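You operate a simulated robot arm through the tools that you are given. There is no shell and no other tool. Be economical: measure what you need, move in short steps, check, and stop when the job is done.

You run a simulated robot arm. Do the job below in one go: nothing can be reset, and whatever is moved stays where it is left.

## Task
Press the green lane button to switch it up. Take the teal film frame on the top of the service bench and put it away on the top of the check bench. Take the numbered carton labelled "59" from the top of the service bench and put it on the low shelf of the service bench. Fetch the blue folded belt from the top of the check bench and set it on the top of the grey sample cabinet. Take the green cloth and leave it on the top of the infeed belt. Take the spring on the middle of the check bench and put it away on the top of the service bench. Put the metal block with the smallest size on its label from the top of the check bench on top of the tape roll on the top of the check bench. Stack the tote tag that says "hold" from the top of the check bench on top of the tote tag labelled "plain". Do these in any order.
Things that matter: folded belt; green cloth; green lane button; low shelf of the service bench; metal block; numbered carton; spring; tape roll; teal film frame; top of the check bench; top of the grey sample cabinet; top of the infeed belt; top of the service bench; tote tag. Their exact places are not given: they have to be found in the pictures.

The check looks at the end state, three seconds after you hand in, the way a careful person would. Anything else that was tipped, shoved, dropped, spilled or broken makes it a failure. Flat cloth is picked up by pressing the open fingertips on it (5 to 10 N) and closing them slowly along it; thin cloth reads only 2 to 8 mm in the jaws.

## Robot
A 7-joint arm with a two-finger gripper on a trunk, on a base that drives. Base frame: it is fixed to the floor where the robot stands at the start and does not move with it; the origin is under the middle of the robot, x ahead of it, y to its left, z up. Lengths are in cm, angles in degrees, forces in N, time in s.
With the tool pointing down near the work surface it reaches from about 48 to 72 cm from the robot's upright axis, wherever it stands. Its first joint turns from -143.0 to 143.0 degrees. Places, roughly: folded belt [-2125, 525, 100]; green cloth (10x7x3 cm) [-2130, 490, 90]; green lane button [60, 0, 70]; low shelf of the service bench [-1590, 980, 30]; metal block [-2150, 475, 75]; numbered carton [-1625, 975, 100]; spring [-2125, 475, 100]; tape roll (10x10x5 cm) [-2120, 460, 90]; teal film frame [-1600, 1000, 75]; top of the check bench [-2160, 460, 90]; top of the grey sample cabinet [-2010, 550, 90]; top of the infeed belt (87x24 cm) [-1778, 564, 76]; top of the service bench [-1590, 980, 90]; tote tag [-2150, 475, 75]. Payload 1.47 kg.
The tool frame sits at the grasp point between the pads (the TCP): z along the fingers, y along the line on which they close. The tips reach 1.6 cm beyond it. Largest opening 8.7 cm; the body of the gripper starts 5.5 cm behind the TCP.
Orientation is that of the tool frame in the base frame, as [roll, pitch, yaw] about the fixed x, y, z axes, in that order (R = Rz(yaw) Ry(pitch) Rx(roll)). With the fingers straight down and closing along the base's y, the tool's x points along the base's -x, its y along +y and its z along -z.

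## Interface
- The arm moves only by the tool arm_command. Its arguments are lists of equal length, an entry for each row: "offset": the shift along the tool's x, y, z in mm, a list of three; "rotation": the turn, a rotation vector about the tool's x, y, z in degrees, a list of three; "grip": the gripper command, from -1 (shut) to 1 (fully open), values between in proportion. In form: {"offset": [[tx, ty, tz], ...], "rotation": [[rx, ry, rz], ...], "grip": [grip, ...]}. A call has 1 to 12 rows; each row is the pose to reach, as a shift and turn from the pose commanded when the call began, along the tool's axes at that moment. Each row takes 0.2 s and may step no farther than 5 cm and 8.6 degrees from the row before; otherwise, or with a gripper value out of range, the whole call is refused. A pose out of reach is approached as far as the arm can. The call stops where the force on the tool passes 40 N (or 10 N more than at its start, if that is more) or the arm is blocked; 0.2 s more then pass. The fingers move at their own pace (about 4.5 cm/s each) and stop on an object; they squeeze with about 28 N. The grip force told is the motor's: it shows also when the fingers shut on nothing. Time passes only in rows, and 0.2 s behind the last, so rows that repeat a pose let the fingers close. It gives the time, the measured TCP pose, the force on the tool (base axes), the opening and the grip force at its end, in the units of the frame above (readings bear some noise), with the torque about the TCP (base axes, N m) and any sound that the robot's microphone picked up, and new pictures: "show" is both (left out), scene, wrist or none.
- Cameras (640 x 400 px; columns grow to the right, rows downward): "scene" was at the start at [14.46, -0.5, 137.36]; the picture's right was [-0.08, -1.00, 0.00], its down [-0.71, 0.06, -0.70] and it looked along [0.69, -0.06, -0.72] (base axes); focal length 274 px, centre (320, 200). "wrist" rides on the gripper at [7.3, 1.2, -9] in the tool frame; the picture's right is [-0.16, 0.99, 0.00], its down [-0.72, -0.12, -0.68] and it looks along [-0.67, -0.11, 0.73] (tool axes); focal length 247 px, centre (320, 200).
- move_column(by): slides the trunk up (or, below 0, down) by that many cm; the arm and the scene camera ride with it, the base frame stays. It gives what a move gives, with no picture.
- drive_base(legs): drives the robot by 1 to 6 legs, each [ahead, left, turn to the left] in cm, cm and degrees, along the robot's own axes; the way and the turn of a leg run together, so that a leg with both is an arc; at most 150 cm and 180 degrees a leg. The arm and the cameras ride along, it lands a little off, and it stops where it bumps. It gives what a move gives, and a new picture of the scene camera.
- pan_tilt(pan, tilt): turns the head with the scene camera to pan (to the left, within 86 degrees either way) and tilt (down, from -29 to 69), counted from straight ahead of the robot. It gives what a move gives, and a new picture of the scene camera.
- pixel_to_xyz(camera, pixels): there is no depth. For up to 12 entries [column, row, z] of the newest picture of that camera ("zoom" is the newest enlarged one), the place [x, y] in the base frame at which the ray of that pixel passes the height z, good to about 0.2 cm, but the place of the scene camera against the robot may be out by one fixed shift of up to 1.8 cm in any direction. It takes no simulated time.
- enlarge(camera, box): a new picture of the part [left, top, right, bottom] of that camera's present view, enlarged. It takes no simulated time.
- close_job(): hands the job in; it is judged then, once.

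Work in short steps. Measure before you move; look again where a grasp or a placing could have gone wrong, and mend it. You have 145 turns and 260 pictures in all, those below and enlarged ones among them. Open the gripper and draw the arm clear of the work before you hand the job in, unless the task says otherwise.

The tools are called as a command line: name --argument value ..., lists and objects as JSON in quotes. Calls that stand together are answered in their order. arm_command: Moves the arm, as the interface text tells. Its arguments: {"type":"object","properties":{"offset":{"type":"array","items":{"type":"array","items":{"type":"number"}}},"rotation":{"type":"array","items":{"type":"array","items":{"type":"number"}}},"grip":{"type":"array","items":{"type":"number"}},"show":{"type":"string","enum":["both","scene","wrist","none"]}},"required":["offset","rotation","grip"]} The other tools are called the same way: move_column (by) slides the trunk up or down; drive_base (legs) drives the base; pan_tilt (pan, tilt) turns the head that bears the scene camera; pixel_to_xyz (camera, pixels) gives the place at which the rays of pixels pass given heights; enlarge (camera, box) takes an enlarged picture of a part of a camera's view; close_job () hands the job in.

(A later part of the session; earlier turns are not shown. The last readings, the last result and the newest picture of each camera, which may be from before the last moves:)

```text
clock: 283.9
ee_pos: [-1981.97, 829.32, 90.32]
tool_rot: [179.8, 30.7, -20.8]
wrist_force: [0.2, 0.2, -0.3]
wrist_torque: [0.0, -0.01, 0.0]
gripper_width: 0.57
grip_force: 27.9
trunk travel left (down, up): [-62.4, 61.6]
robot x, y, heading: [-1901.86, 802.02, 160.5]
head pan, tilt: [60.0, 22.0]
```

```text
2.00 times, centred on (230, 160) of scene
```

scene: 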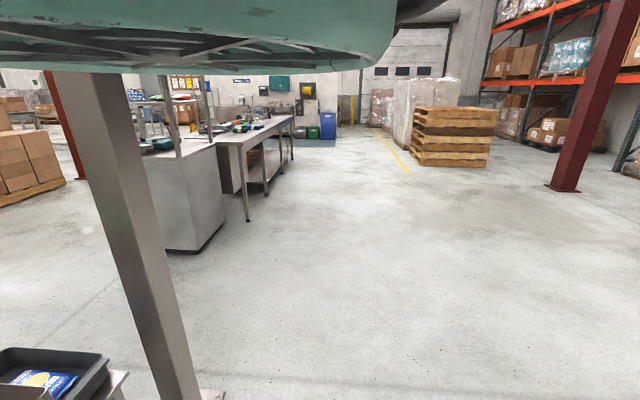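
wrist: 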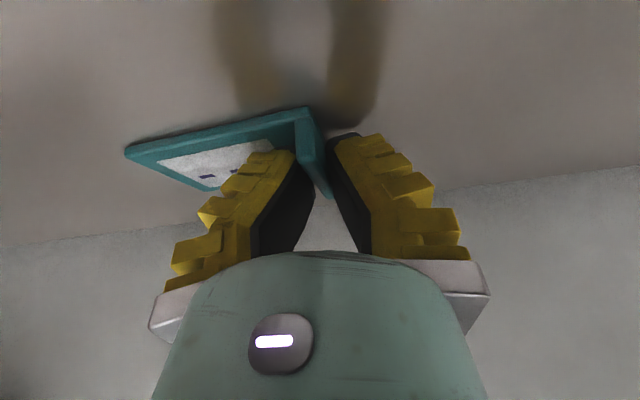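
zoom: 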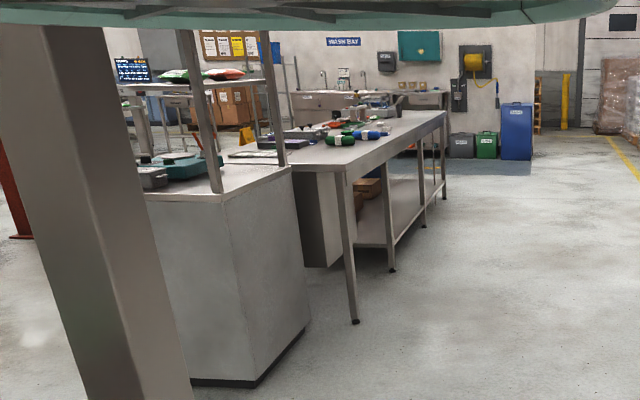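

The check bench's long side faces us: feet line (-2068,565)→(-2132.6,520.9), to be faced at heading ~304.7°. I drive to about 140 cm off and turn so that it lies to my left.

drive_base --legs '[[71, 76, 0], [71, 76, 0], [71, 76, 0], [0, 0, 100]]'

pan_tilt --pan 48 --tilt 32

```text
clock: 303.6
ee_pos: [-2191.18, 574.52, 90.4]
tool_rot: [179.7, 31.0, 81.4]
wrist_force: [-0.4, 0.5, 0.0]
wrist_torque: [0.03, 0.01, 0.0]
gripper_width: 0.61
grip_force: 27.7
trunk travel left (down, up): [-62.4, 61.6]
robot x, y, heading: [-2181.71, 657.93, -97.4]
head pan, tilt: [60.0, 22.0]
```

scene: 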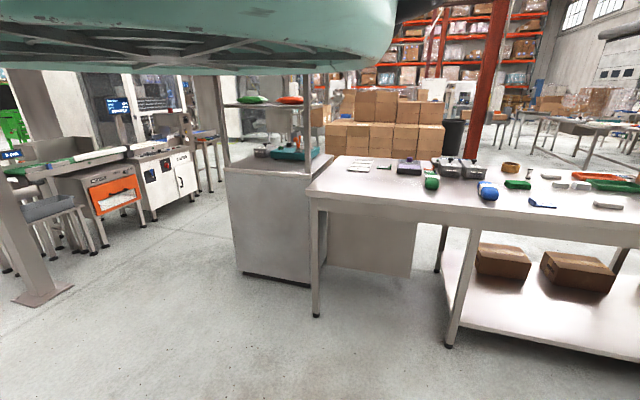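

```text
clock: 304.3
ee_pos: [-2191.17, 574.46, 90.36]
tool_rot: [179.6, 30.8, 81.5]
wrist_force: [-0.3, 0.6, -0.3]
wrist_torque: [-0.01, 0.0, 0.0]
gripper_width: 0.6
grip_force: 27.9
trunk travel left (down, up): [-62.4, 61.6]
robot x, y, heading: [-2181.47, 658.48, -97.4]
head pan, tilt: [48.0, 32.0]
```

scene: 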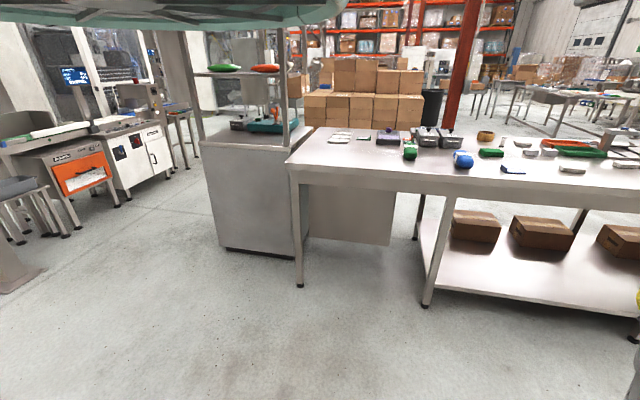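

I raise the column 35 cm for a better view of the bench top.

move_column --by 35

pan_tilt --pan 40 --tilt 38

enlarge --camera "scene" --box '[270, 60, 470, 185]'

enlarge --camera "scene" --box '[440, 60, 640, 185]'

```text
clock: 307.8
ee_pos: [-2191.11, 574.48, 125.3]
tool_rot: [179.7, 30.8, 81.4]
wrist_force: [-0.1, 0.2, 0.1]
wrist_torque: [0.01, -0.02, 0.01]
gripper_width: 0.59
grip_force: 27.9
trunk travel left (down, up): [-97.4, 26.6]
robot x, y, heading: [-2181.53, 658.2, -97.4]
head pan, tilt: [48.0, 32.0]
```

```text
clock: 308.4
ee_pos: [-2191.09, 574.6, 125.39]
tool_rot: [179.9, 30.8, 81.3]
wrist_force: [0.0, 0.1, -0.4]
wrist_torque: [0.02, -0.05, 0.0]
gripper_width: 0.58
grip_force: 28.9
trunk travel left (down, up): [-97.4, 26.6]
robot x, y, heading: [-2181.51, 658.5, -97.5]
head pan, tilt: [40.0, 38.0]
```

scene: 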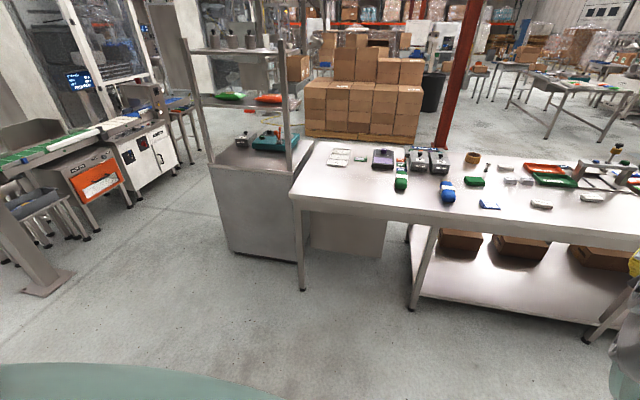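

```text
3.20 times, centred on (370, 122) of scene
```

zoom: 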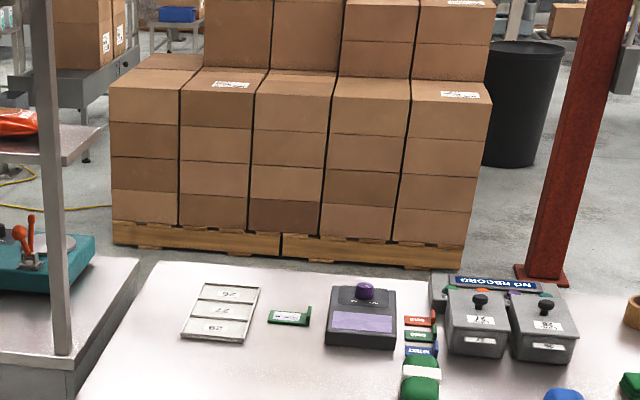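

```text
3.20 times, centred on (540, 122) of scene
```

zoom: 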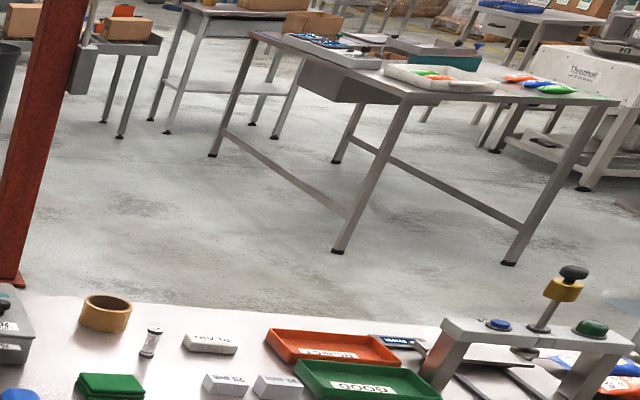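

I see tape roll, spring, green cloth, blue belt, tags and blocks. First I'll set the frame on the clear left-front part. I measure corner and height clues.

pixel_to_xyz --camera "scene" --pixels '[[303, 290, 0], [413, 308, 0], [292, 198, 80], [292, 198, 84], [292, 198, 88], [640, 248, 84], [330, 180, 84], [448, 195, 84], [472, 181, 84], [473, 162, 84], [486, 170, 84]]'

```text
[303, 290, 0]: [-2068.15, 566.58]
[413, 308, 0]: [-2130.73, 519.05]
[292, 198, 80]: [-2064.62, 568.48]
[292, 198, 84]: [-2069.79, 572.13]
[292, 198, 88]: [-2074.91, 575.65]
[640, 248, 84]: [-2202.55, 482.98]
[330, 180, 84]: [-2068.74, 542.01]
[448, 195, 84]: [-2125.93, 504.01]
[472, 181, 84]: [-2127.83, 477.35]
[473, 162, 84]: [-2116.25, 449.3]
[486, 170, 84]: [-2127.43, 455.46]
```

I turn to face the bench and approach so the frame is above a clear spot (-2076,543), then lower.

drive_base --legs '[[0, 0, 43.4], [71, 20, 0]]'

move_column --by -27

enlarge --camera "wrist" --box '[0, 0, 640, 400]'

```text
clock: 314.5
ee_pos: [-2072.63, 545.23, 125.37]
tool_rot: [179.7, 30.9, 125.1]
wrist_force: [-0.6, 0.5, -0.2]
wrist_torque: [0.01, 0.03, 0.0]
gripper_width: 0.58
grip_force: 28.3
trunk travel left (down, up): [-97.4, 26.6]
robot x, y, heading: [-2122.92, 612.42, -53.9]
head pan, tilt: [40.0, 38.0]
```

scene: 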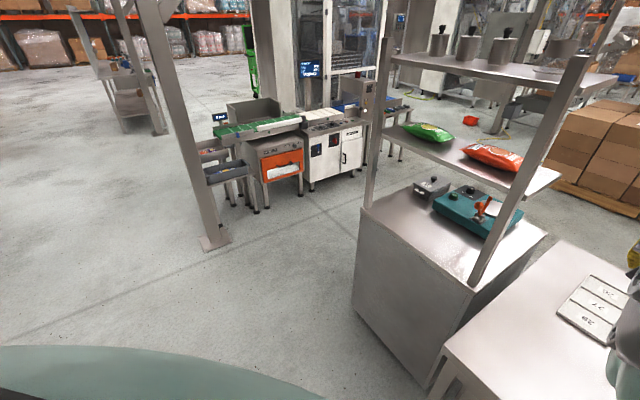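

```text
clock: 317.2
ee_pos: [-2072.62, 545.11, 98.29]
tool_rot: [179.7, 30.7, 125.1]
wrist_force: [0.4, -0.5, 0.1]
wrist_torque: [0.01, 0.0, -0.01]
gripper_width: 0.6
grip_force: 28.0
trunk travel left (down, up): [-70.4, 53.6]
robot x, y, heading: [-2123.39, 612.61, -53.5]
head pan, tilt: [40.0, 38.0]
```

```text
1.00 times, centred on (320, 200) of wrist (not enlarged: the box is as wide or as high as the picture)
```

zoom: 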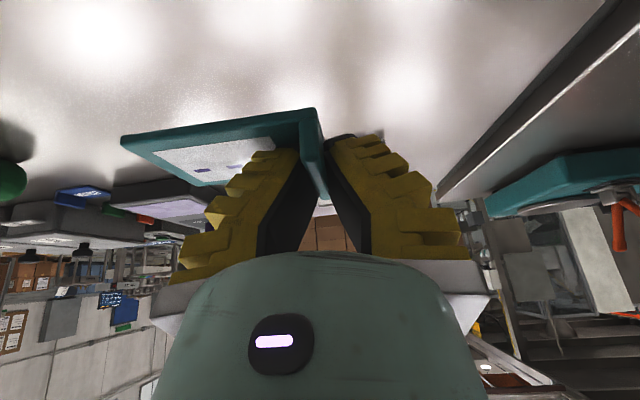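

Clear below the frame. I lower 9 cm, then by small steps until contact.

move_column --by -9

move_column --by -0.8

move_column --by -0.8

```text
clock: 318.5
ee_pos: [-2072.65, 545.14, 89.31]
tool_rot: [179.7, 30.9, 125.1]
wrist_force: [-0.3, 1.0, 0.0]
wrist_torque: [0.01, 0.0, 0.01]
gripper_width: 0.6
grip_force: 28.2
trunk travel left (down, up): [-61.4, 62.6]
robot x, y, heading: [-2123.61, 612.29, -53.8]
head pan, tilt: [40.0, 38.0]
```

```text
clock: 319.0
ee_pos: [-2072.72, 545.16, 88.51]
tool_rot: [179.7, 30.8, 125.2]
wrist_force: [-0.3, 0.1, -0.9]
wrist_torque: [0.01, -0.02, 0.01]
gripper_width: 0.6
grip_force: 27.7
trunk travel left (down, up): [-60.6, 63.4]
robot x, y, heading: [-2123.47, 612.36, -53.6]
head pan, tilt: [40.0, 38.0]
```

```text
clock: 319.6
ee_pos: [-2072.33, 544.74, 88.35]
tool_rot: [179.6, 31.5, 125.2]
wrist_force: [-2.5, 2.9, 24.9]
wrist_torque: [0.47, 0.67, -0.08]
gripper_width: 0.58
grip_force: 27.5
trunk travel left (down, up): [-59.8, 64.2]
robot x, y, heading: [-2123.35, 612.52, -53.5]
head pan, tilt: [40.0, 38.0]
```

Contact. I open slightly and retract upward.

arm_command --offset '[[-1, 0, -2], [-1, 0, -2], [-2, 0, -3], [-2, 0, -3], [-12, 0, -25], [-25, 0, -50], [-38, 0, -78]]' --rotation '[[0, 0, 0], [0, 0, 0], [0, 0, 0], [0, 0, 0], [0, 0, 0], [0, 0, 0], [0, 0, 0]]' --grip '[-0.8, -0.5, -0.3, -0.3, -0.3, -0.3, -0.3]' --show "wrist"

```text
clock: 321.2
ee_pos: [-2073.24, 545.72, 96.24]
tool_rot: [179.7, 30.8, 125.1]
wrist_force: [-0.2, -0.1, 1.1]
wrist_torque: [0.0, -0.02, 0.0]
gripper_width: 3.66
grip_force: 4.0
trunk travel left (down, up): [-59.8, 64.2]
robot x, y, heading: [-2123.4, 612.49, -53.6]
head pan, tilt: [40.0, 38.0]
```

wrist: 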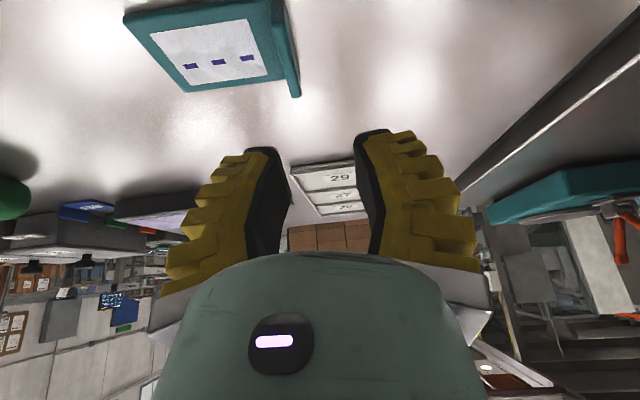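

Frame placed well. Now I raise the column, and move 92 cm to the right and 28 cm ahead to view tape roll, spring, cloth and blocks with the wrist camera.

move_column --by 35

drive_base --legs '[[0, -60, 0], [28, -32, 0]]'

enlarge --camera "wrist" --box '[0, 0, 640, 400]'

pan_tilt --pan 35 --tilt 42

```text
clock: 324.6
ee_pos: [-2073.09, 545.76, 131.23]
tool_rot: [179.7, 30.7, 125.1]
wrist_force: [0.3, -0.1, 0.1]
wrist_torque: [-0.04, -0.01, 0.01]
gripper_width: 3.63
grip_force: 4.5
trunk travel left (down, up): [-94.8, 29.2]
robot x, y, heading: [-2123.19, 612.41, -53.5]
head pan, tilt: [40.0, 38.0]
```

```text
clock: 330.2
ee_pos: [-2129.23, 469.28, 131.13]
tool_rot: [179.8, 30.8, 125.4]
wrist_force: [0.3, 0.8, 0.0]
wrist_torque: [0.03, -0.02, 0.01]
gripper_width: 3.64
grip_force: 4.5
trunk travel left (down, up): [-94.8, 29.2]
robot x, y, heading: [-2179.61, 535.73, -53.4]
head pan, tilt: [40.0, 38.0]
```

scene: 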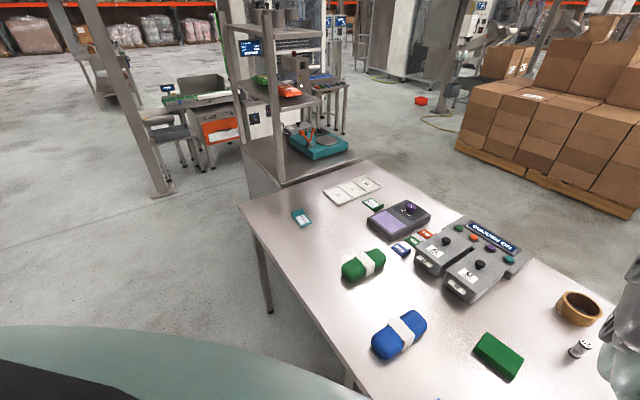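

```text
1.00 times, centred on (320, 200) of wrist (not enlarged: the box is as wide or as high as the picture)
```

zoom: 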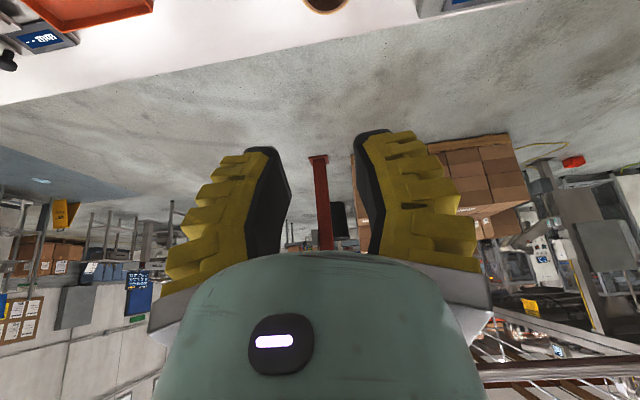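

```text
clock: 330.8
ee_pos: [-2129.18, 469.27, 131.25]
tool_rot: [179.7, 30.8, 125.3]
wrist_force: [0.6, 0.5, -0.5]
wrist_torque: [-0.01, -0.01, 0.03]
gripper_width: 3.64
grip_force: 4.6
trunk travel left (down, up): [-94.8, 29.2]
robot x, y, heading: [-2179.98, 536.22, -53.4]
head pan, tilt: [35.0, 42.0]
```

scene: 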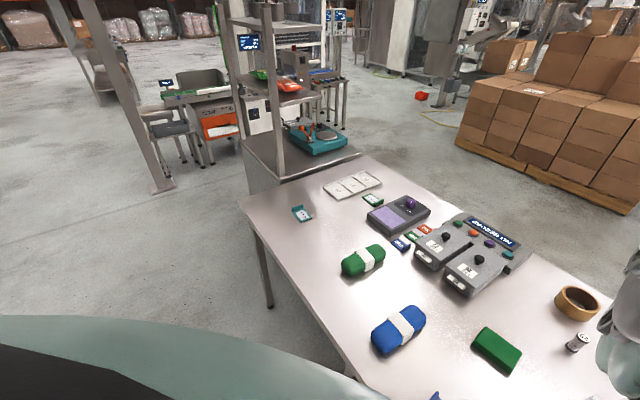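

Excellent view. I measure everything here and enlarge the tags.

pixel_to_xyz --camera "scene" --pixels '[[373, 345, 84], [426, 315, 84], [400, 330, 89], [476, 340, 86], [492, 327, 86], [521, 352, 86], [507, 373, 86], [577, 320, 84], [577, 293, 89], [571, 348, 84], [640, 330, 84], [460, 215, 84]]'

enlarge --camera "scene" --box '[350, 180, 530, 300]'

```text
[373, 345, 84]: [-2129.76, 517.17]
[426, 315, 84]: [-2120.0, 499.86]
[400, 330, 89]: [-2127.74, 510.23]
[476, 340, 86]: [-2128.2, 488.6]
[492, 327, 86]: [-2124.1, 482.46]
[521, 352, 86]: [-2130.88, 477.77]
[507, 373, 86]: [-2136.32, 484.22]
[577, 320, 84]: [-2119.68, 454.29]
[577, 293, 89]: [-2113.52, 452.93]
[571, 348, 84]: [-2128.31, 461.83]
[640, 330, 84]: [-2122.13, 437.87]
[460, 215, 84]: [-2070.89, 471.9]
```

```text
3.33 times, centred on (440, 240) of scene
```

zoom: 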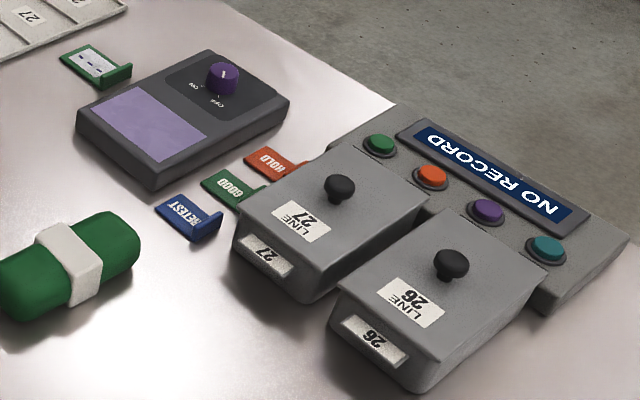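

HOLD (red) tag found with GOOD and RETEST; the tape, tags and spring lie near the far edge (d≈60–65), best reached from the other side. I check free floor there and drive to the bench's right end for a look.

pixel_to_xyz --camera "scene" --pixels '[[457, 150, 0], [545, 187, 0], [632, 214, 0], [640, 262, 84], [248, 208, 84]]'

drive_base --legs '[[-60, -20, 0], [0, -130, 0]]'

pan_tilt --pan 42 --tilt 36

```text
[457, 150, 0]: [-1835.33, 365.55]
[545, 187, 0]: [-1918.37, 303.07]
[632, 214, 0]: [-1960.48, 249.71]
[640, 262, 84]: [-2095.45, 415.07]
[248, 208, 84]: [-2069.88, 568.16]
```

```text
clock: 340.5
ee_pos: [-2285.0, 427.52, 131.33]
tool_rot: [179.7, 30.9, 125.5]
wrist_force: [1.0, -0.1, 0.2]
wrist_torque: [-0.04, 0.03, 0.02]
gripper_width: 3.68
grip_force: 4.8
trunk travel left (down, up): [-94.8, 29.2]
robot x, y, heading: [-2336.0, 494.01, -53.4]
head pan, tilt: [35.0, 42.0]
```

scene: 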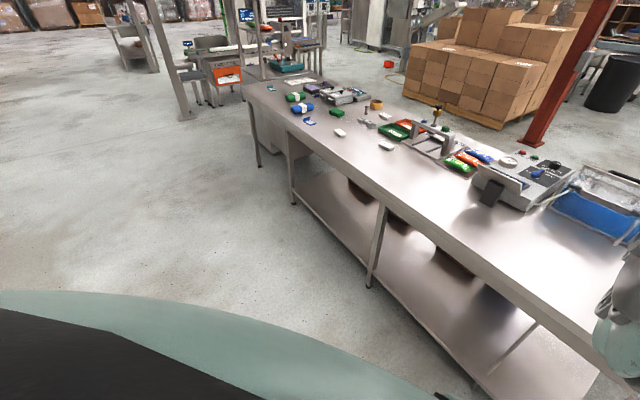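

```text
clock: 341.2
ee_pos: [-2284.97, 427.5, 131.17]
tool_rot: [179.7, 30.9, 125.5]
wrist_force: [0.8, 0.9, -0.2]
wrist_torque: [0.02, 0.01, -0.01]
gripper_width: 3.65
grip_force: 3.8
trunk travel left (down, up): [-94.8, 29.2]
robot x, y, heading: [-2335.77, 494.22, -53.5]
head pan, tilt: [42.0, 36.0]
```

scene: 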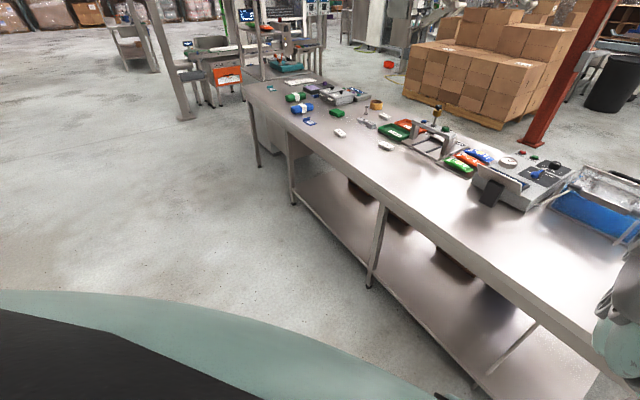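

I enlarge the middle of the bench to identify blocks and tags.

enlarge --camera "scene" --box '[260, 70, 420, 165]'

pixel_to_xyz --camera "scene" --pixels '[[340, 134, 84], [386, 148, 84], [310, 122, 84], [370, 284, 0], [500, 126, 0], [535, 140, 0], [595, 105, 0], [376, 108, 84], [367, 124, 84], [640, 340, 84]]'

```text
4.00 times, centred on (340, 118) of scene
```

zoom: 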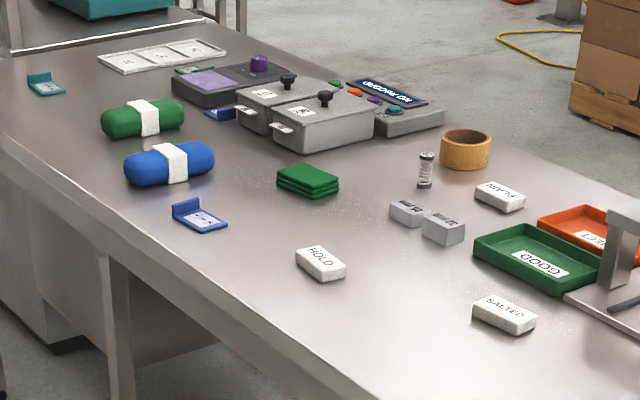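

```text
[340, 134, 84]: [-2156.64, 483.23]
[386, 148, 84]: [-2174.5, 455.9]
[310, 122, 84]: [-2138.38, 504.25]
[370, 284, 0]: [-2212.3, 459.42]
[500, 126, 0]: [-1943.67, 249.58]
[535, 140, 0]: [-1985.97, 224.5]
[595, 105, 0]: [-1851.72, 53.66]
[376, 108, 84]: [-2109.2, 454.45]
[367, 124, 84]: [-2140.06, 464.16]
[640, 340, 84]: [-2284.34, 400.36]
```

Now clear: HOLD, PLAIN and SALTED are white tags; two grey metal blocks are beside the spring. I measure PLAIN, spring, tape, blocks, and the cloth.

pixel_to_xyz --camera "zoom" --pixels '[[500, 205, 84], [478, 190, 84], [525, 203, 84], [425, 187, 84], [465, 165, 84], [407, 222, 84], [443, 240, 84], [320, 275, 84], [308, 190, 85], [170, 178, 84]]'

enlarge --camera "scene" --box '[345, 95, 405, 140]'

```text
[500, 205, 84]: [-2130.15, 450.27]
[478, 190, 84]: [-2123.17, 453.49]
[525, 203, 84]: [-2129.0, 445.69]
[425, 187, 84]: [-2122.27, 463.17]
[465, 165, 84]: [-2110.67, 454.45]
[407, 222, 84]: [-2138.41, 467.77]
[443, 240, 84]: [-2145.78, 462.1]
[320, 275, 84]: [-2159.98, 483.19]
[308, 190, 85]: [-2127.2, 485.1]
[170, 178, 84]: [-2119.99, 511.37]
```

```text
8.89 times, centred on (375, 118) of scene
```

zoom: 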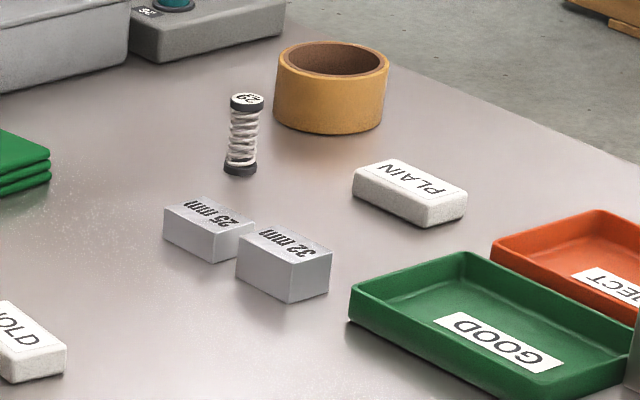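

Blocks are "25 mm" (left, smallest) and "32 mm". Plan: take the blue belt first from this side (long axis along depth, so my current closing direction fits). I drive over to it and lower with the gripper open.

drive_base --legs '[[0, 90, 0], [0, 86.8, 0], [27, 0, 0]]'

arm_command --offset '[[0, 0, 0], [0, 0, 0], [0, 0, 0]]' --rotation '[[0, 0, 0], [0, 0, 0], [0, 0, 0]]' --grip '[1, 1, 1]' --show "none"

move_column --by -30

enlarge --camera "wrist" --box '[0, 0, 640, 400]'

pixel_to_xyz --camera "zoom" --pixels '[[320, 0, 87], [320, 50, 87], [320, 100, 87], [320, 150, 87], [200, 50, 87], [440, 50, 87]]'

```text
clock: 351.7
ee_pos: [-2125.04, 513.09, 131.26]
tool_rot: [179.6, 30.7, 125.9]
wrist_force: [0.1, -0.5, -0.4]
wrist_torque: [-0.01, -0.01, 0.01]
gripper_width: 3.67
grip_force: 4.5
trunk travel left (down, up): [-94.8, 29.2]
robot x, y, heading: [-2175.73, 579.22, -52.8]
head pan, tilt: [42.0, 36.0]
```

scene: 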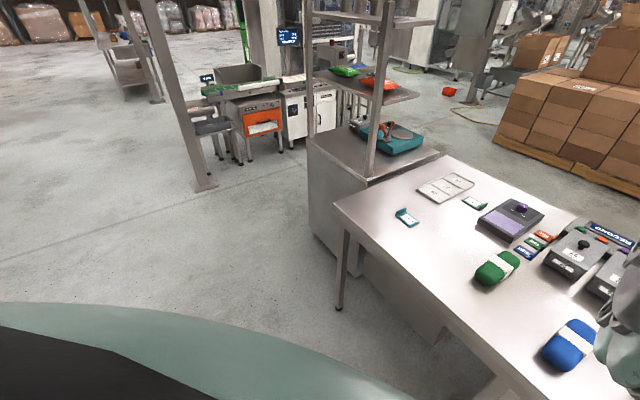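

```text
clock: 352.5
ee_pos: [-2125.05, 512.9, 131.21]
tool_rot: [179.6, 30.9, 125.8]
wrist_force: [0.0, 1.0, -0.2]
wrist_torque: [0.01, -0.02, 0.0]
gripper_width: 8.72
grip_force: 0.1
trunk travel left (down, up): [-94.8, 29.2]
robot x, y, heading: [-2175.94, 578.95, -53.0]
head pan, tilt: [42.0, 36.0]
```

```text
clock: 355.5
ee_pos: [-2125.01, 512.98, 101.08]
tool_rot: [179.7, 30.9, 125.8]
wrist_force: [-0.3, 1.1, 0.2]
wrist_torque: [-0.02, -0.02, -0.02]
gripper_width: 8.68
grip_force: 0.0
trunk travel left (down, up): [-64.8, 59.2]
robot x, y, heading: [-2176.3, 579.03, -53.1]
head pan, tilt: [42.0, 36.0]
```

```text
1.00 times, centred on (320, 200) of wrist (not enlarged: the box is as wide or as high as the picture)
```

zoom: 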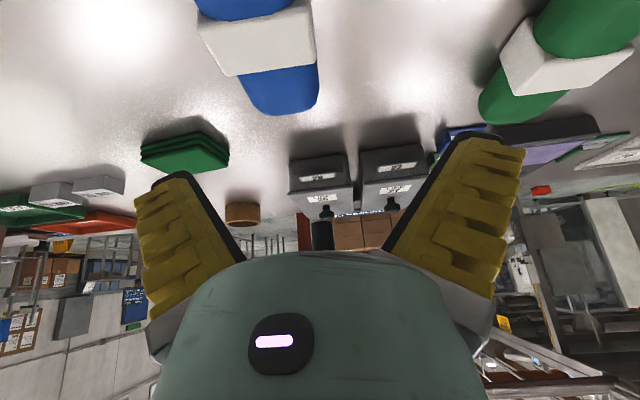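

```text
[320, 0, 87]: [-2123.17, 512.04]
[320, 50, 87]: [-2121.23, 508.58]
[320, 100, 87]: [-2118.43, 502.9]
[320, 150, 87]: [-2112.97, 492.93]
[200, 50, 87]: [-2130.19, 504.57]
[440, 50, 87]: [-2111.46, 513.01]
```

The belt's axis matches my heading; its band centre is ~4 cm to the right. I shift over it and come down to z≈96 to verify.

arm_command --offset '[[0, -21, 20], [-1, -42, 40], [-1, -42, 59]]' --rotation '[[0, 0, 0], [0, 0, 0], [0, 0, 0]]' --grip '[1, 1, 1]' --show "wrist"

pixel_to_xyz --camera "wrist" --pixels '[[260, 70, 88], [380, 70, 88], [320, 70, 88], [320, 130, 88]]'

```text
clock: 356.3
ee_pos: [-2127.21, 508.93, 97.9]
tool_rot: [179.7, 30.9, 125.8]
wrist_force: [1.0, 0.2, -0.7]
wrist_torque: [-0.03, 0.01, 0.0]
gripper_width: 8.69
grip_force: 0.0
out of reach, approached as far as the arm can: row 3
trunk travel left (down, up): [-64.8, 59.2]
robot x, y, heading: [-2176.2, 578.97, -52.8]
head pan, tilt: [42.0, 36.0]
```

wrist: 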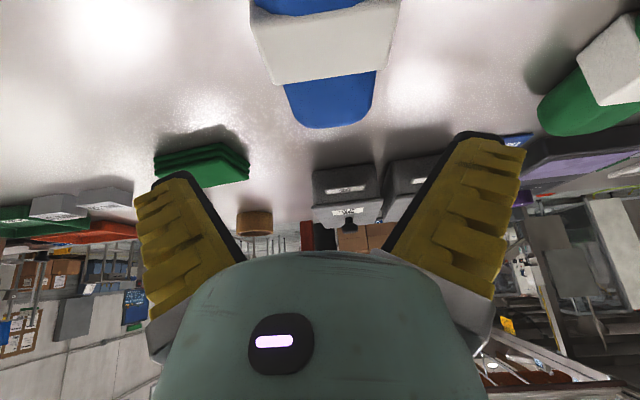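

```text
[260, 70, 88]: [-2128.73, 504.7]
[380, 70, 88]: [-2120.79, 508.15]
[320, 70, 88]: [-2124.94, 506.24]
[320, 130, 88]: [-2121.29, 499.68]
```

The white band is nearly as wide as my opening, so I'll grip the blue part on the near side of the band (~7 cm closer). I move back, descend and close.

arm_command --offset '[[38, 0, -23], [72, 0, 3], [88, 0, 29], [99, 0, 47], [99, 0, 47], [99, 0, 47], [99, 0, 47], [99, 0, 47], [99, 0, 47]]' --rotation '[[0, 0, 0], [0, 0, 0], [0, 0, 0], [0, 0, 0], [0, 0, 0], [0, 0, 0], [0, 0, 0], [0, 0, 0], [0, 0, 0]]' --grip '[1, 1, 1, 1, 0.6, 0.2, -0.4, -1, -1]' --show "both"

```text
clock: 356.8
ee_pos: [-2132.7, 516.98, 88.27]
tool_rot: [178.0, 11.2, 124.7]
wrist_force: [-0.1, 3.6, 4.5]
wrist_torque: [0.03, -0.13, 0.19]
gripper_width: 8.81
grip_force: 0.1
trunk travel left (down, up): [-64.8, 59.2]
robot x, y, heading: [-2175.89, 578.89, -52.8]
head pan, tilt: [42.0, 36.0]
stopped in row 2: the force on the tool passed its limit at 68 N (the readings are from after the stop); the commanded pose is now the measured one
```

scene: 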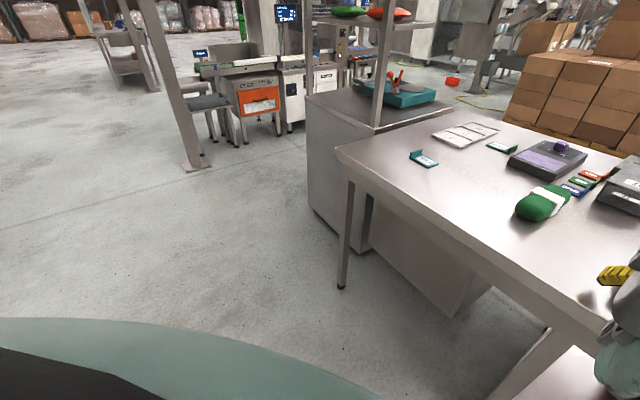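
wrist: 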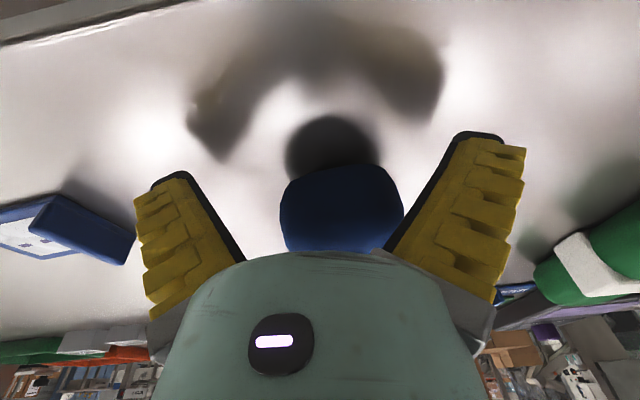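

The arm jerked (posture jump after an unreachable row) and stopped with tilt 11° beside the belt's near end; nothing seems displaced. I rise 8 cm while restoring the 31° tilt.

arm_command --offset '[[-6, 0, -29], [-12, 0, -59], [-16, 0, -79]]' --rotation '[[0, -6, 0], [0, -13, 0], [0, -19.5, 0]]' --grip '[1, 1, 1]' --show "wrist"

pixel_to_xyz --camera "wrist" --pixels '[[260, 30, 87], [380, 30, 87], [260, 100, 87], [380, 100, 87]]'

```text
clock: 357.6
ee_pos: [-2132.74, 516.82, 96.23]
tool_rot: [177.8, 30.7, 123.9]
wrist_force: [-0.6, -0.1, 0.5]
wrist_torque: [-0.01, -0.02, 0.0]
gripper_width: 8.7
grip_force: 0.1
trunk travel left (down, up): [-64.8, 59.2]
robot x, y, heading: [-2176.2, 579.29, -52.8]
head pan, tilt: [42.0, 36.0]
```

wrist: 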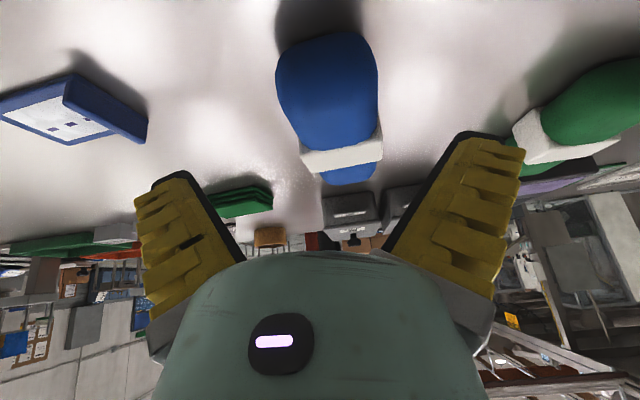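

```text
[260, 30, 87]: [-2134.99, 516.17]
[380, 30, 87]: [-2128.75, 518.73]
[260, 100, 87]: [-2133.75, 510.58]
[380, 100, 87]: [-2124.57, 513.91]
```

The belt is intact; its near blue part (328,90) is ~2.7 cm ahead and 1 cm left. I descend onto it and close.

arm_command --offset '[[5, 10, 27], [10, 10, 53], [13, 10, 68], [15, 10, 79], [15, 10, 79], [15, 10, 79], [15, 10, 79], [15, 10, 79], [15, 10, 79]]' --rotation '[[0, 0, 0], [0, 0, 0], [0, 0, 0], [0, 0, 0], [0, 0, 0], [0, 0, 0], [0, 0, 0], [0, 0, 0], [0, 0, 0]]' --grip '[1, 1, 1, 1, 0.6, 0.2, -0.4, -1, -1]' --show "wrist"

move_column --by 3

enlarge --camera "wrist" --box '[0, 0, 640, 400]'

```text
clock: 359.6
ee_pos: [-2130.2, 515.32, 88.79]
tool_rot: [177.8, 30.7, 124.0]
wrist_force: [0.3, -0.6, -1.4]
wrist_torque: [0.1, 0.07, -0.04]
gripper_width: 7.62
grip_force: 28.0
trunk travel left (down, up): [-64.8, 59.2]
robot x, y, heading: [-2176.33, 579.38, -52.8]
head pan, tilt: [42.0, 36.0]
```

wrist: 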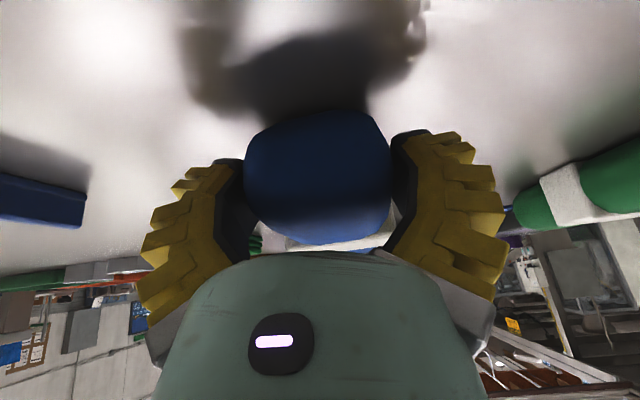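

```text
clock: 360.3
ee_pos: [-2130.38, 515.17, 91.88]
tool_rot: [177.8, 30.7, 123.8]
wrist_force: [0.7, 0.6, -2.3]
wrist_torque: [0.12, 0.09, 0.02]
gripper_width: 7.56
grip_force: 27.8
trunk travel left (down, up): [-67.8, 56.2]
robot x, y, heading: [-2176.4, 578.85, -53.0]
head pan, tilt: [42.0, 36.0]
```

```text
1.00 times, centred on (320, 200) of wrist (not enlarged: the box is as wide or as high as the picture)
```

zoom: 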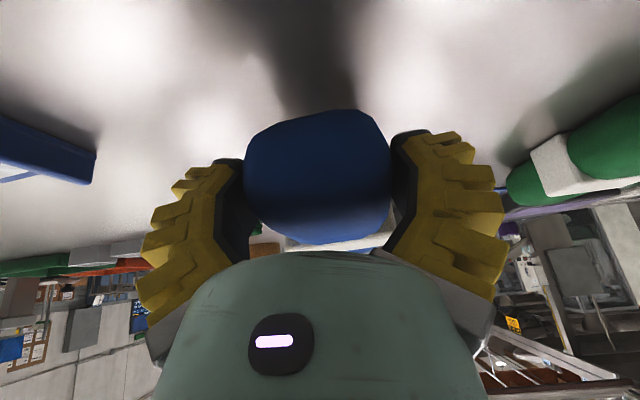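

The belt is held (~2 N). I raise the column 36 cm and study the cabinet top for a clear spot.

move_column --by 36

enlarge --camera "scene" --box '[290, 0, 460, 210]'

pixel_to_xyz --camera "zoom" --pixels '[[200, 260, 90], [300, 300, 90], [400, 300, 90], [300, 250, 90], [400, 250, 90], [300, 200, 90], [300, 100, 125], [400, 100, 125]]'

```text
clock: 363.8
ee_pos: [-2130.25, 515.27, 127.89]
tool_rot: [177.9, 30.6, 124.0]
wrist_force: [0.3, 0.8, -2.8]
wrist_torque: [0.09, 0.07, -0.01]
gripper_width: 7.56
grip_force: 27.4
trunk travel left (down, up): [-103.8, 20.2]
robot x, y, heading: [-2176.4, 579.02, -52.8]
head pan, tilt: [42.0, 36.0]
```

```text
1.90 times, centred on (375, 105) of scene
```

zoom: 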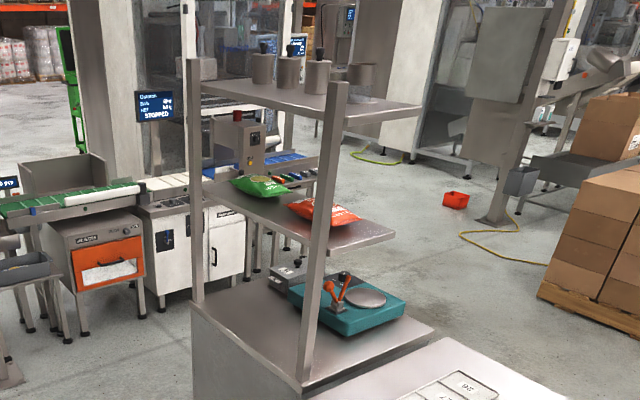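

```text
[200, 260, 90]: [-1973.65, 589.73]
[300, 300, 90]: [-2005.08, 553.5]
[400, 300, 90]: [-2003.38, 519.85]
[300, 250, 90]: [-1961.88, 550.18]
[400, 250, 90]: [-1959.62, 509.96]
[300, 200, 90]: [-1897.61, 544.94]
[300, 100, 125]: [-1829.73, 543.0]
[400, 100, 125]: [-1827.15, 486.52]
```

pixel_to_xyz --camera "zoom" --pixels '[[192, 303, 84], [192, 303, 88], [192, 303, 92], [303, 392, 84], [303, 392, 88], [303, 392, 92], [435, 330, 88], [325, 335, 88], [272, 285, 88], [405, 310, 88], [240, 290, 88], [260, 320, 88]]'

```text
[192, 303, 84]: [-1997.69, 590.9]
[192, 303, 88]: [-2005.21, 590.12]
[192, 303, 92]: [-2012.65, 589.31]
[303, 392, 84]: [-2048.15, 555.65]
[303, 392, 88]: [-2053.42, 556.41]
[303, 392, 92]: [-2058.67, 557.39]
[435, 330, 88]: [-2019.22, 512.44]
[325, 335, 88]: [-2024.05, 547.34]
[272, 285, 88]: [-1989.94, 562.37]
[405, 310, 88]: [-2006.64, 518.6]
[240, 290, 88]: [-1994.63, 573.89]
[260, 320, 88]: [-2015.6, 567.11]
```

Cabinet top near edge runs (-1997.7,590.9)–(-2048.2,555.7); in front of the teal device there is a free strip ~25 cm deep. I go to a staging point in front of its middle and lower to just above top height.

drive_base --legs '[[-30, 0, 0], [18, 121, 0]]'

move_column --by -33

pan_tilt --pan 36 --tilt 30

enlarge --camera "wrist" --box '[0, 0, 640, 400]'

```text
clock: 371.6
ee_pos: [-2043.66, 592.13, 127.95]
tool_rot: [177.8, 30.7, 121.6]
wrist_force: [0.2, 0.5, -2.4]
wrist_torque: [0.08, 0.05, 0.04]
gripper_width: 7.47
grip_force: 27.7
trunk travel left (down, up): [-103.8, 20.2]
robot x, y, heading: [-2087.3, 657.82, -55.4]
head pan, tilt: [42.0, 36.0]
```

scene: 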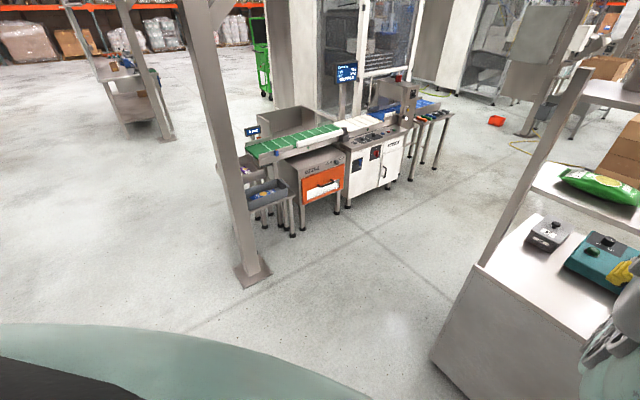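

```text
clock: 374.8
ee_pos: [-2043.75, 592.18, 94.85]
tool_rot: [177.8, 30.7, 121.6]
wrist_force: [-0.9, -0.2, -2.6]
wrist_torque: [0.1, 0.07, -0.05]
gripper_width: 7.47
grip_force: 27.7
trunk travel left (down, up): [-70.8, 53.2]
robot x, y, heading: [-2087.31, 657.87, -55.6]
head pan, tilt: [42.0, 36.0]
```

```text
clock: 375.5
ee_pos: [-2043.73, 592.19, 94.81]
tool_rot: [177.8, 30.7, 121.4]
wrist_force: [0.0, 0.2, -2.6]
wrist_torque: [0.12, 0.08, -0.02]
gripper_width: 7.45
grip_force: 27.9
trunk travel left (down, up): [-70.8, 53.2]
robot x, y, heading: [-2086.85, 658.05, -55.6]
head pan, tilt: [36.0, 30.0]
```

scene: 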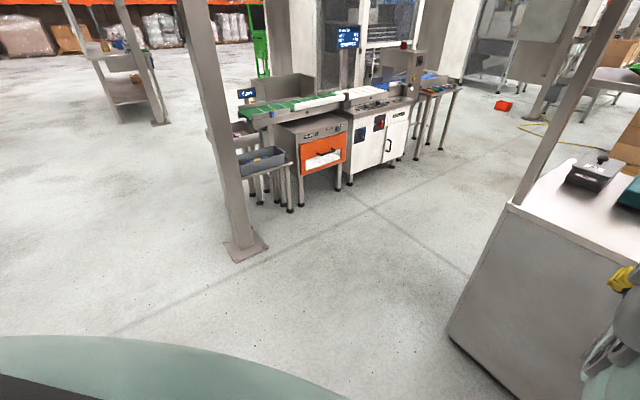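

```text
1.00 times, centred on (320, 200) of wrist (not enlarged: the box is as wide or as high as the picture)
```

zoom: 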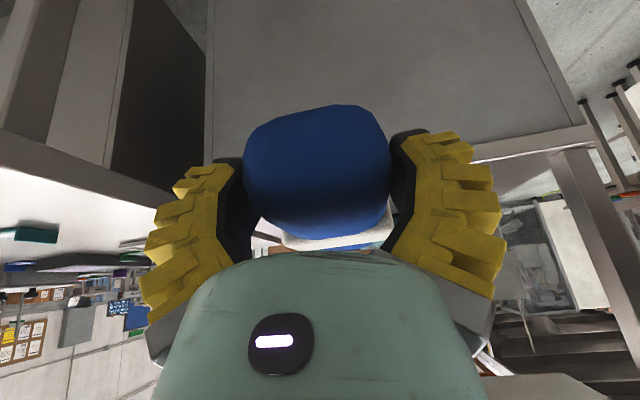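

The cabinet face is ahead; I measure its top edge corners from the wrist camera.

pixel_to_xyz --camera "zoom" --pixels '[[585, 126, 83], [585, 126, 85], [585, 126, 87], [208, 165, 83], [208, 165, 85], [208, 165, 87]]'

```text
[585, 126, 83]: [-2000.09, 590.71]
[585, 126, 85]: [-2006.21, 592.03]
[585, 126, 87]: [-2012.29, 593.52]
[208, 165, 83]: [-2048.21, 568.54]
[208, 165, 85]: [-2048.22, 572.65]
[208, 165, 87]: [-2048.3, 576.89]
```

I drive 30.5 cm ahead and 3 cm left to put the belt over the strip, then lower in steps.

drive_base --legs '[[30.6, 3.1, 0]]'

move_column --by -4.5

move_column --by -1

enlarge --camera "scene" --box '[440, 60, 640, 300]'

enlarge --camera "wrist" --box '[0, 0, 640, 400]'

```text
clock: 377.6
ee_pos: [-2024.17, 568.94, 94.93]
tool_rot: [177.8, 30.7, 121.4]
wrist_force: [-0.6, 0.7, -2.1]
wrist_torque: [0.12, 0.09, -0.02]
gripper_width: 7.41
grip_force: 27.7
trunk travel left (down, up): [-70.8, 53.2]
robot x, y, heading: [-2067.14, 635.04, -55.3]
head pan, tilt: [36.0, 30.0]
```

scene: 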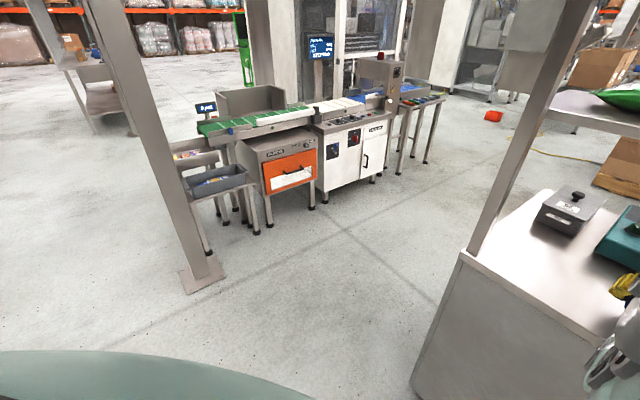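

```text
clock: 378.4
ee_pos: [-2024.14, 568.94, 90.47]
tool_rot: [177.7, 30.9, 121.4]
wrist_force: [0.1, -0.4, -3.2]
wrist_torque: [0.13, 0.09, -0.01]
gripper_width: 7.42
grip_force: 27.9
trunk travel left (down, up): [-66.3, 57.7]
robot x, y, heading: [-2066.93, 634.8, -55.5]
head pan, tilt: [36.0, 30.0]
```

```text
clock: 379.0
ee_pos: [-2024.15, 568.9, 89.43]
tool_rot: [177.7, 30.7, 121.3]
wrist_force: [-0.1, 0.4, -3.0]
wrist_torque: [0.13, 0.07, 0.02]
gripper_width: 7.42
grip_force: 27.9
trunk travel left (down, up): [-65.3, 58.7]
robot x, y, heading: [-2067.6, 634.55, -55.4]
head pan, tilt: [36.0, 30.0]
```

```text
1.67 times, centred on (540, 180) of scene
```

zoom: 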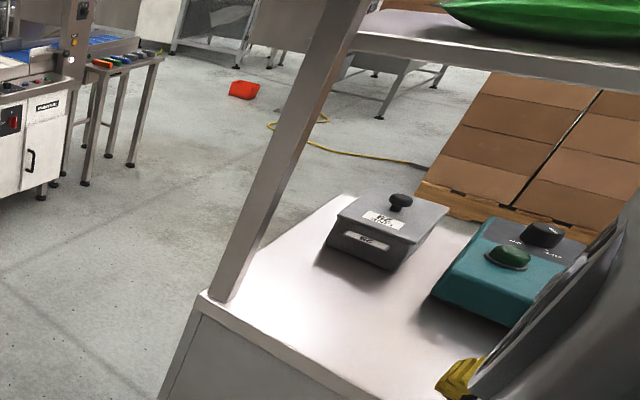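

```text
1.00 times, centred on (320, 200) of wrist (not enlarged: the box is as wide or as high as the picture)
```

zoom: 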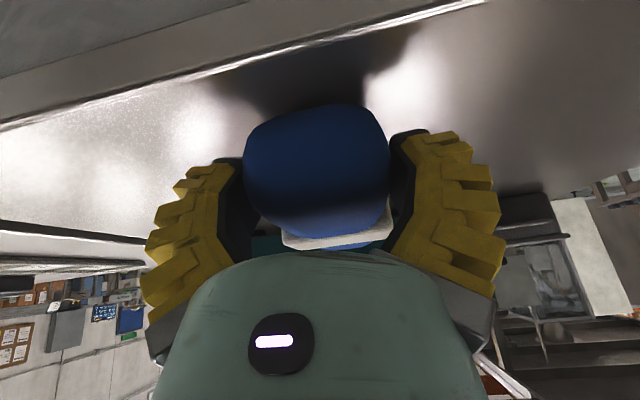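

Position is good. I lower ~1.8 cm more to contact, open, and rise 6 cm.

move_column --by -1.2

move_column --by -0.6

arm_command --offset '[[0, 0, 0], [0, 0, 0], [0, 0, 0], [-10, 0, -17], [-20, 0, -34], [-31, 0, -52], [-31, 0, -52]]' --rotation '[[0, 0, 0], [0, 0, 0], [0, 0, 0], [0, 0, 0], [0, 0, 0], [0, 0, 0], [0, 0, 0]]' --grip '[1, 1, 1, 1, 1, 1, 1]' --show "wrist"

```text
clock: 379.5
ee_pos: [-2024.0, 568.74, 88.96]
tool_rot: [177.8, 31.6, 121.4]
wrist_force: [-5.7, 8.1, 11.5]
wrist_torque: [-0.08, -0.02, -0.01]
gripper_width: 7.34
grip_force: 28.3
trunk travel left (down, up): [-64.4, 59.6]
robot x, y, heading: [-2067.47, 634.5, -55.6]
head pan, tilt: [36.0, 30.0]
stopped: the force on the tool passed its limit at 45 N (the readings are from after the stop); the commanded pose is now the measured one
```

```text
clock: 379.9
ee_pos: [-2024.03, 568.63, 89.04]
tool_rot: [177.8, 31.9, 121.4]
wrist_force: [-6.2, 8.5, 9.5]
wrist_torque: [0.15, 0.0, 0.07]
gripper_width: 7.32
grip_force: 28.3
trunk travel left (down, up): [-64.2, 59.8]
robot x, y, heading: [-2067.02, 635.08, -55.5]
head pan, tilt: [36.0, 30.0]
stopped: the force on the tool passed its limit at 44 N (the readings are from after the stop); the commanded pose is now the measured one
```

```text
clock: 381.5
ee_pos: [-2024.22, 568.56, 95.22]
tool_rot: [178.0, 31.7, 121.6]
wrist_force: [-0.5, -0.3, -0.8]
wrist_torque: [0.0, -0.01, 0.01]
gripper_width: 8.72
grip_force: 0.1
trunk travel left (down, up): [-64.2, 59.8]
robot x, y, heading: [-2066.93, 634.87, -55.5]
head pan, tilt: [36.0, 30.0]
```

wrist: 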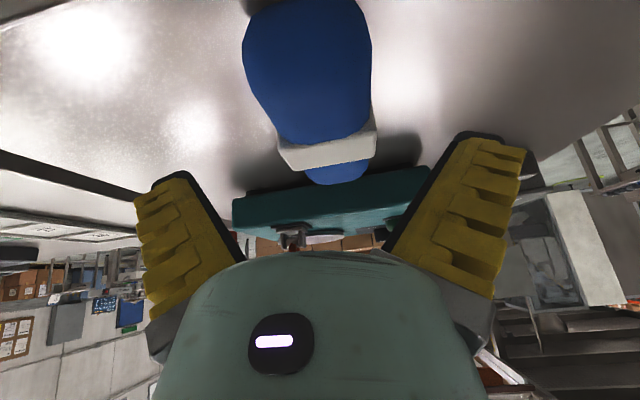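

The belt lies on the cabinet top. I back out, raise a little, and measure the passage left of the cabinet to reach the bench's far side.

drive_base --legs '[[-45, 0, 0]]'

pan_tilt --pan 50 --tilt 30

pixel_to_xyz --camera "scene" --pixels '[[320, 200, 0], [320, 250, 0], [320, 300, 0], [400, 200, 0], [400, 250, 0], [480, 200, 0], [480, 160, 0], [400, 160, 0], [540, 160, 0], [240, 250, 0]]'

```text
clock: 384.2
ee_pos: [-2049.52, 606.28, 95.3]
tool_rot: [177.9, 31.8, 121.9]
wrist_force: [-0.3, 0.5, 0.6]
wrist_torque: [-0.01, 0.04, 0.01]
gripper_width: 8.71
grip_force: 0.0
trunk travel left (down, up): [-64.2, 59.8]
robot x, y, heading: [-2093.0, 671.79, -55.3]
head pan, tilt: [36.0, 30.0]
```

scene: 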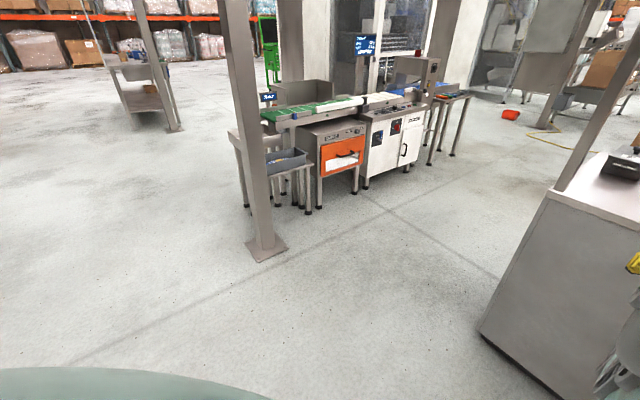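

```text
clock: 384.9
ee_pos: [-2049.49, 606.21, 95.26]
tool_rot: [177.8, 31.7, 121.9]
wrist_force: [-0.5, 0.0, 0.3]
wrist_torque: [0.02, -0.02, 0.01]
gripper_width: 8.74
grip_force: 0.1
trunk travel left (down, up): [-64.2, 59.8]
robot x, y, heading: [-2093.03, 672.14, -55.2]
head pan, tilt: [50.0, 30.0]
```

scene: 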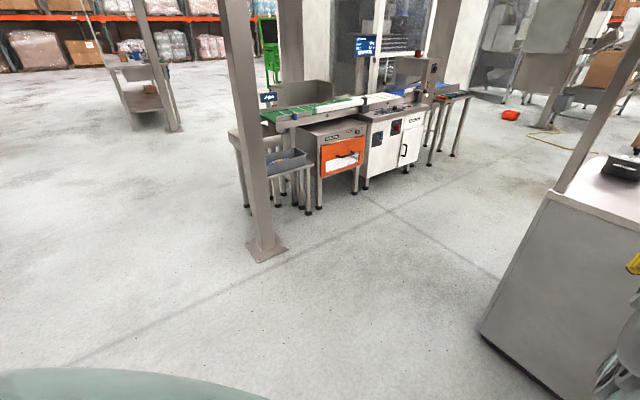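

```text
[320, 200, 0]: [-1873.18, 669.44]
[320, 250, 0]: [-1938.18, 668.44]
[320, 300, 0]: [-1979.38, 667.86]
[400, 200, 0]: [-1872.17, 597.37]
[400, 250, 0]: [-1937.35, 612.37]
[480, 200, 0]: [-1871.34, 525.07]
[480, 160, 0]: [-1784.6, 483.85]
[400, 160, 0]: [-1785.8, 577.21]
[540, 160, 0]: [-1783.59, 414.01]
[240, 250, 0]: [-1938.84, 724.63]
```

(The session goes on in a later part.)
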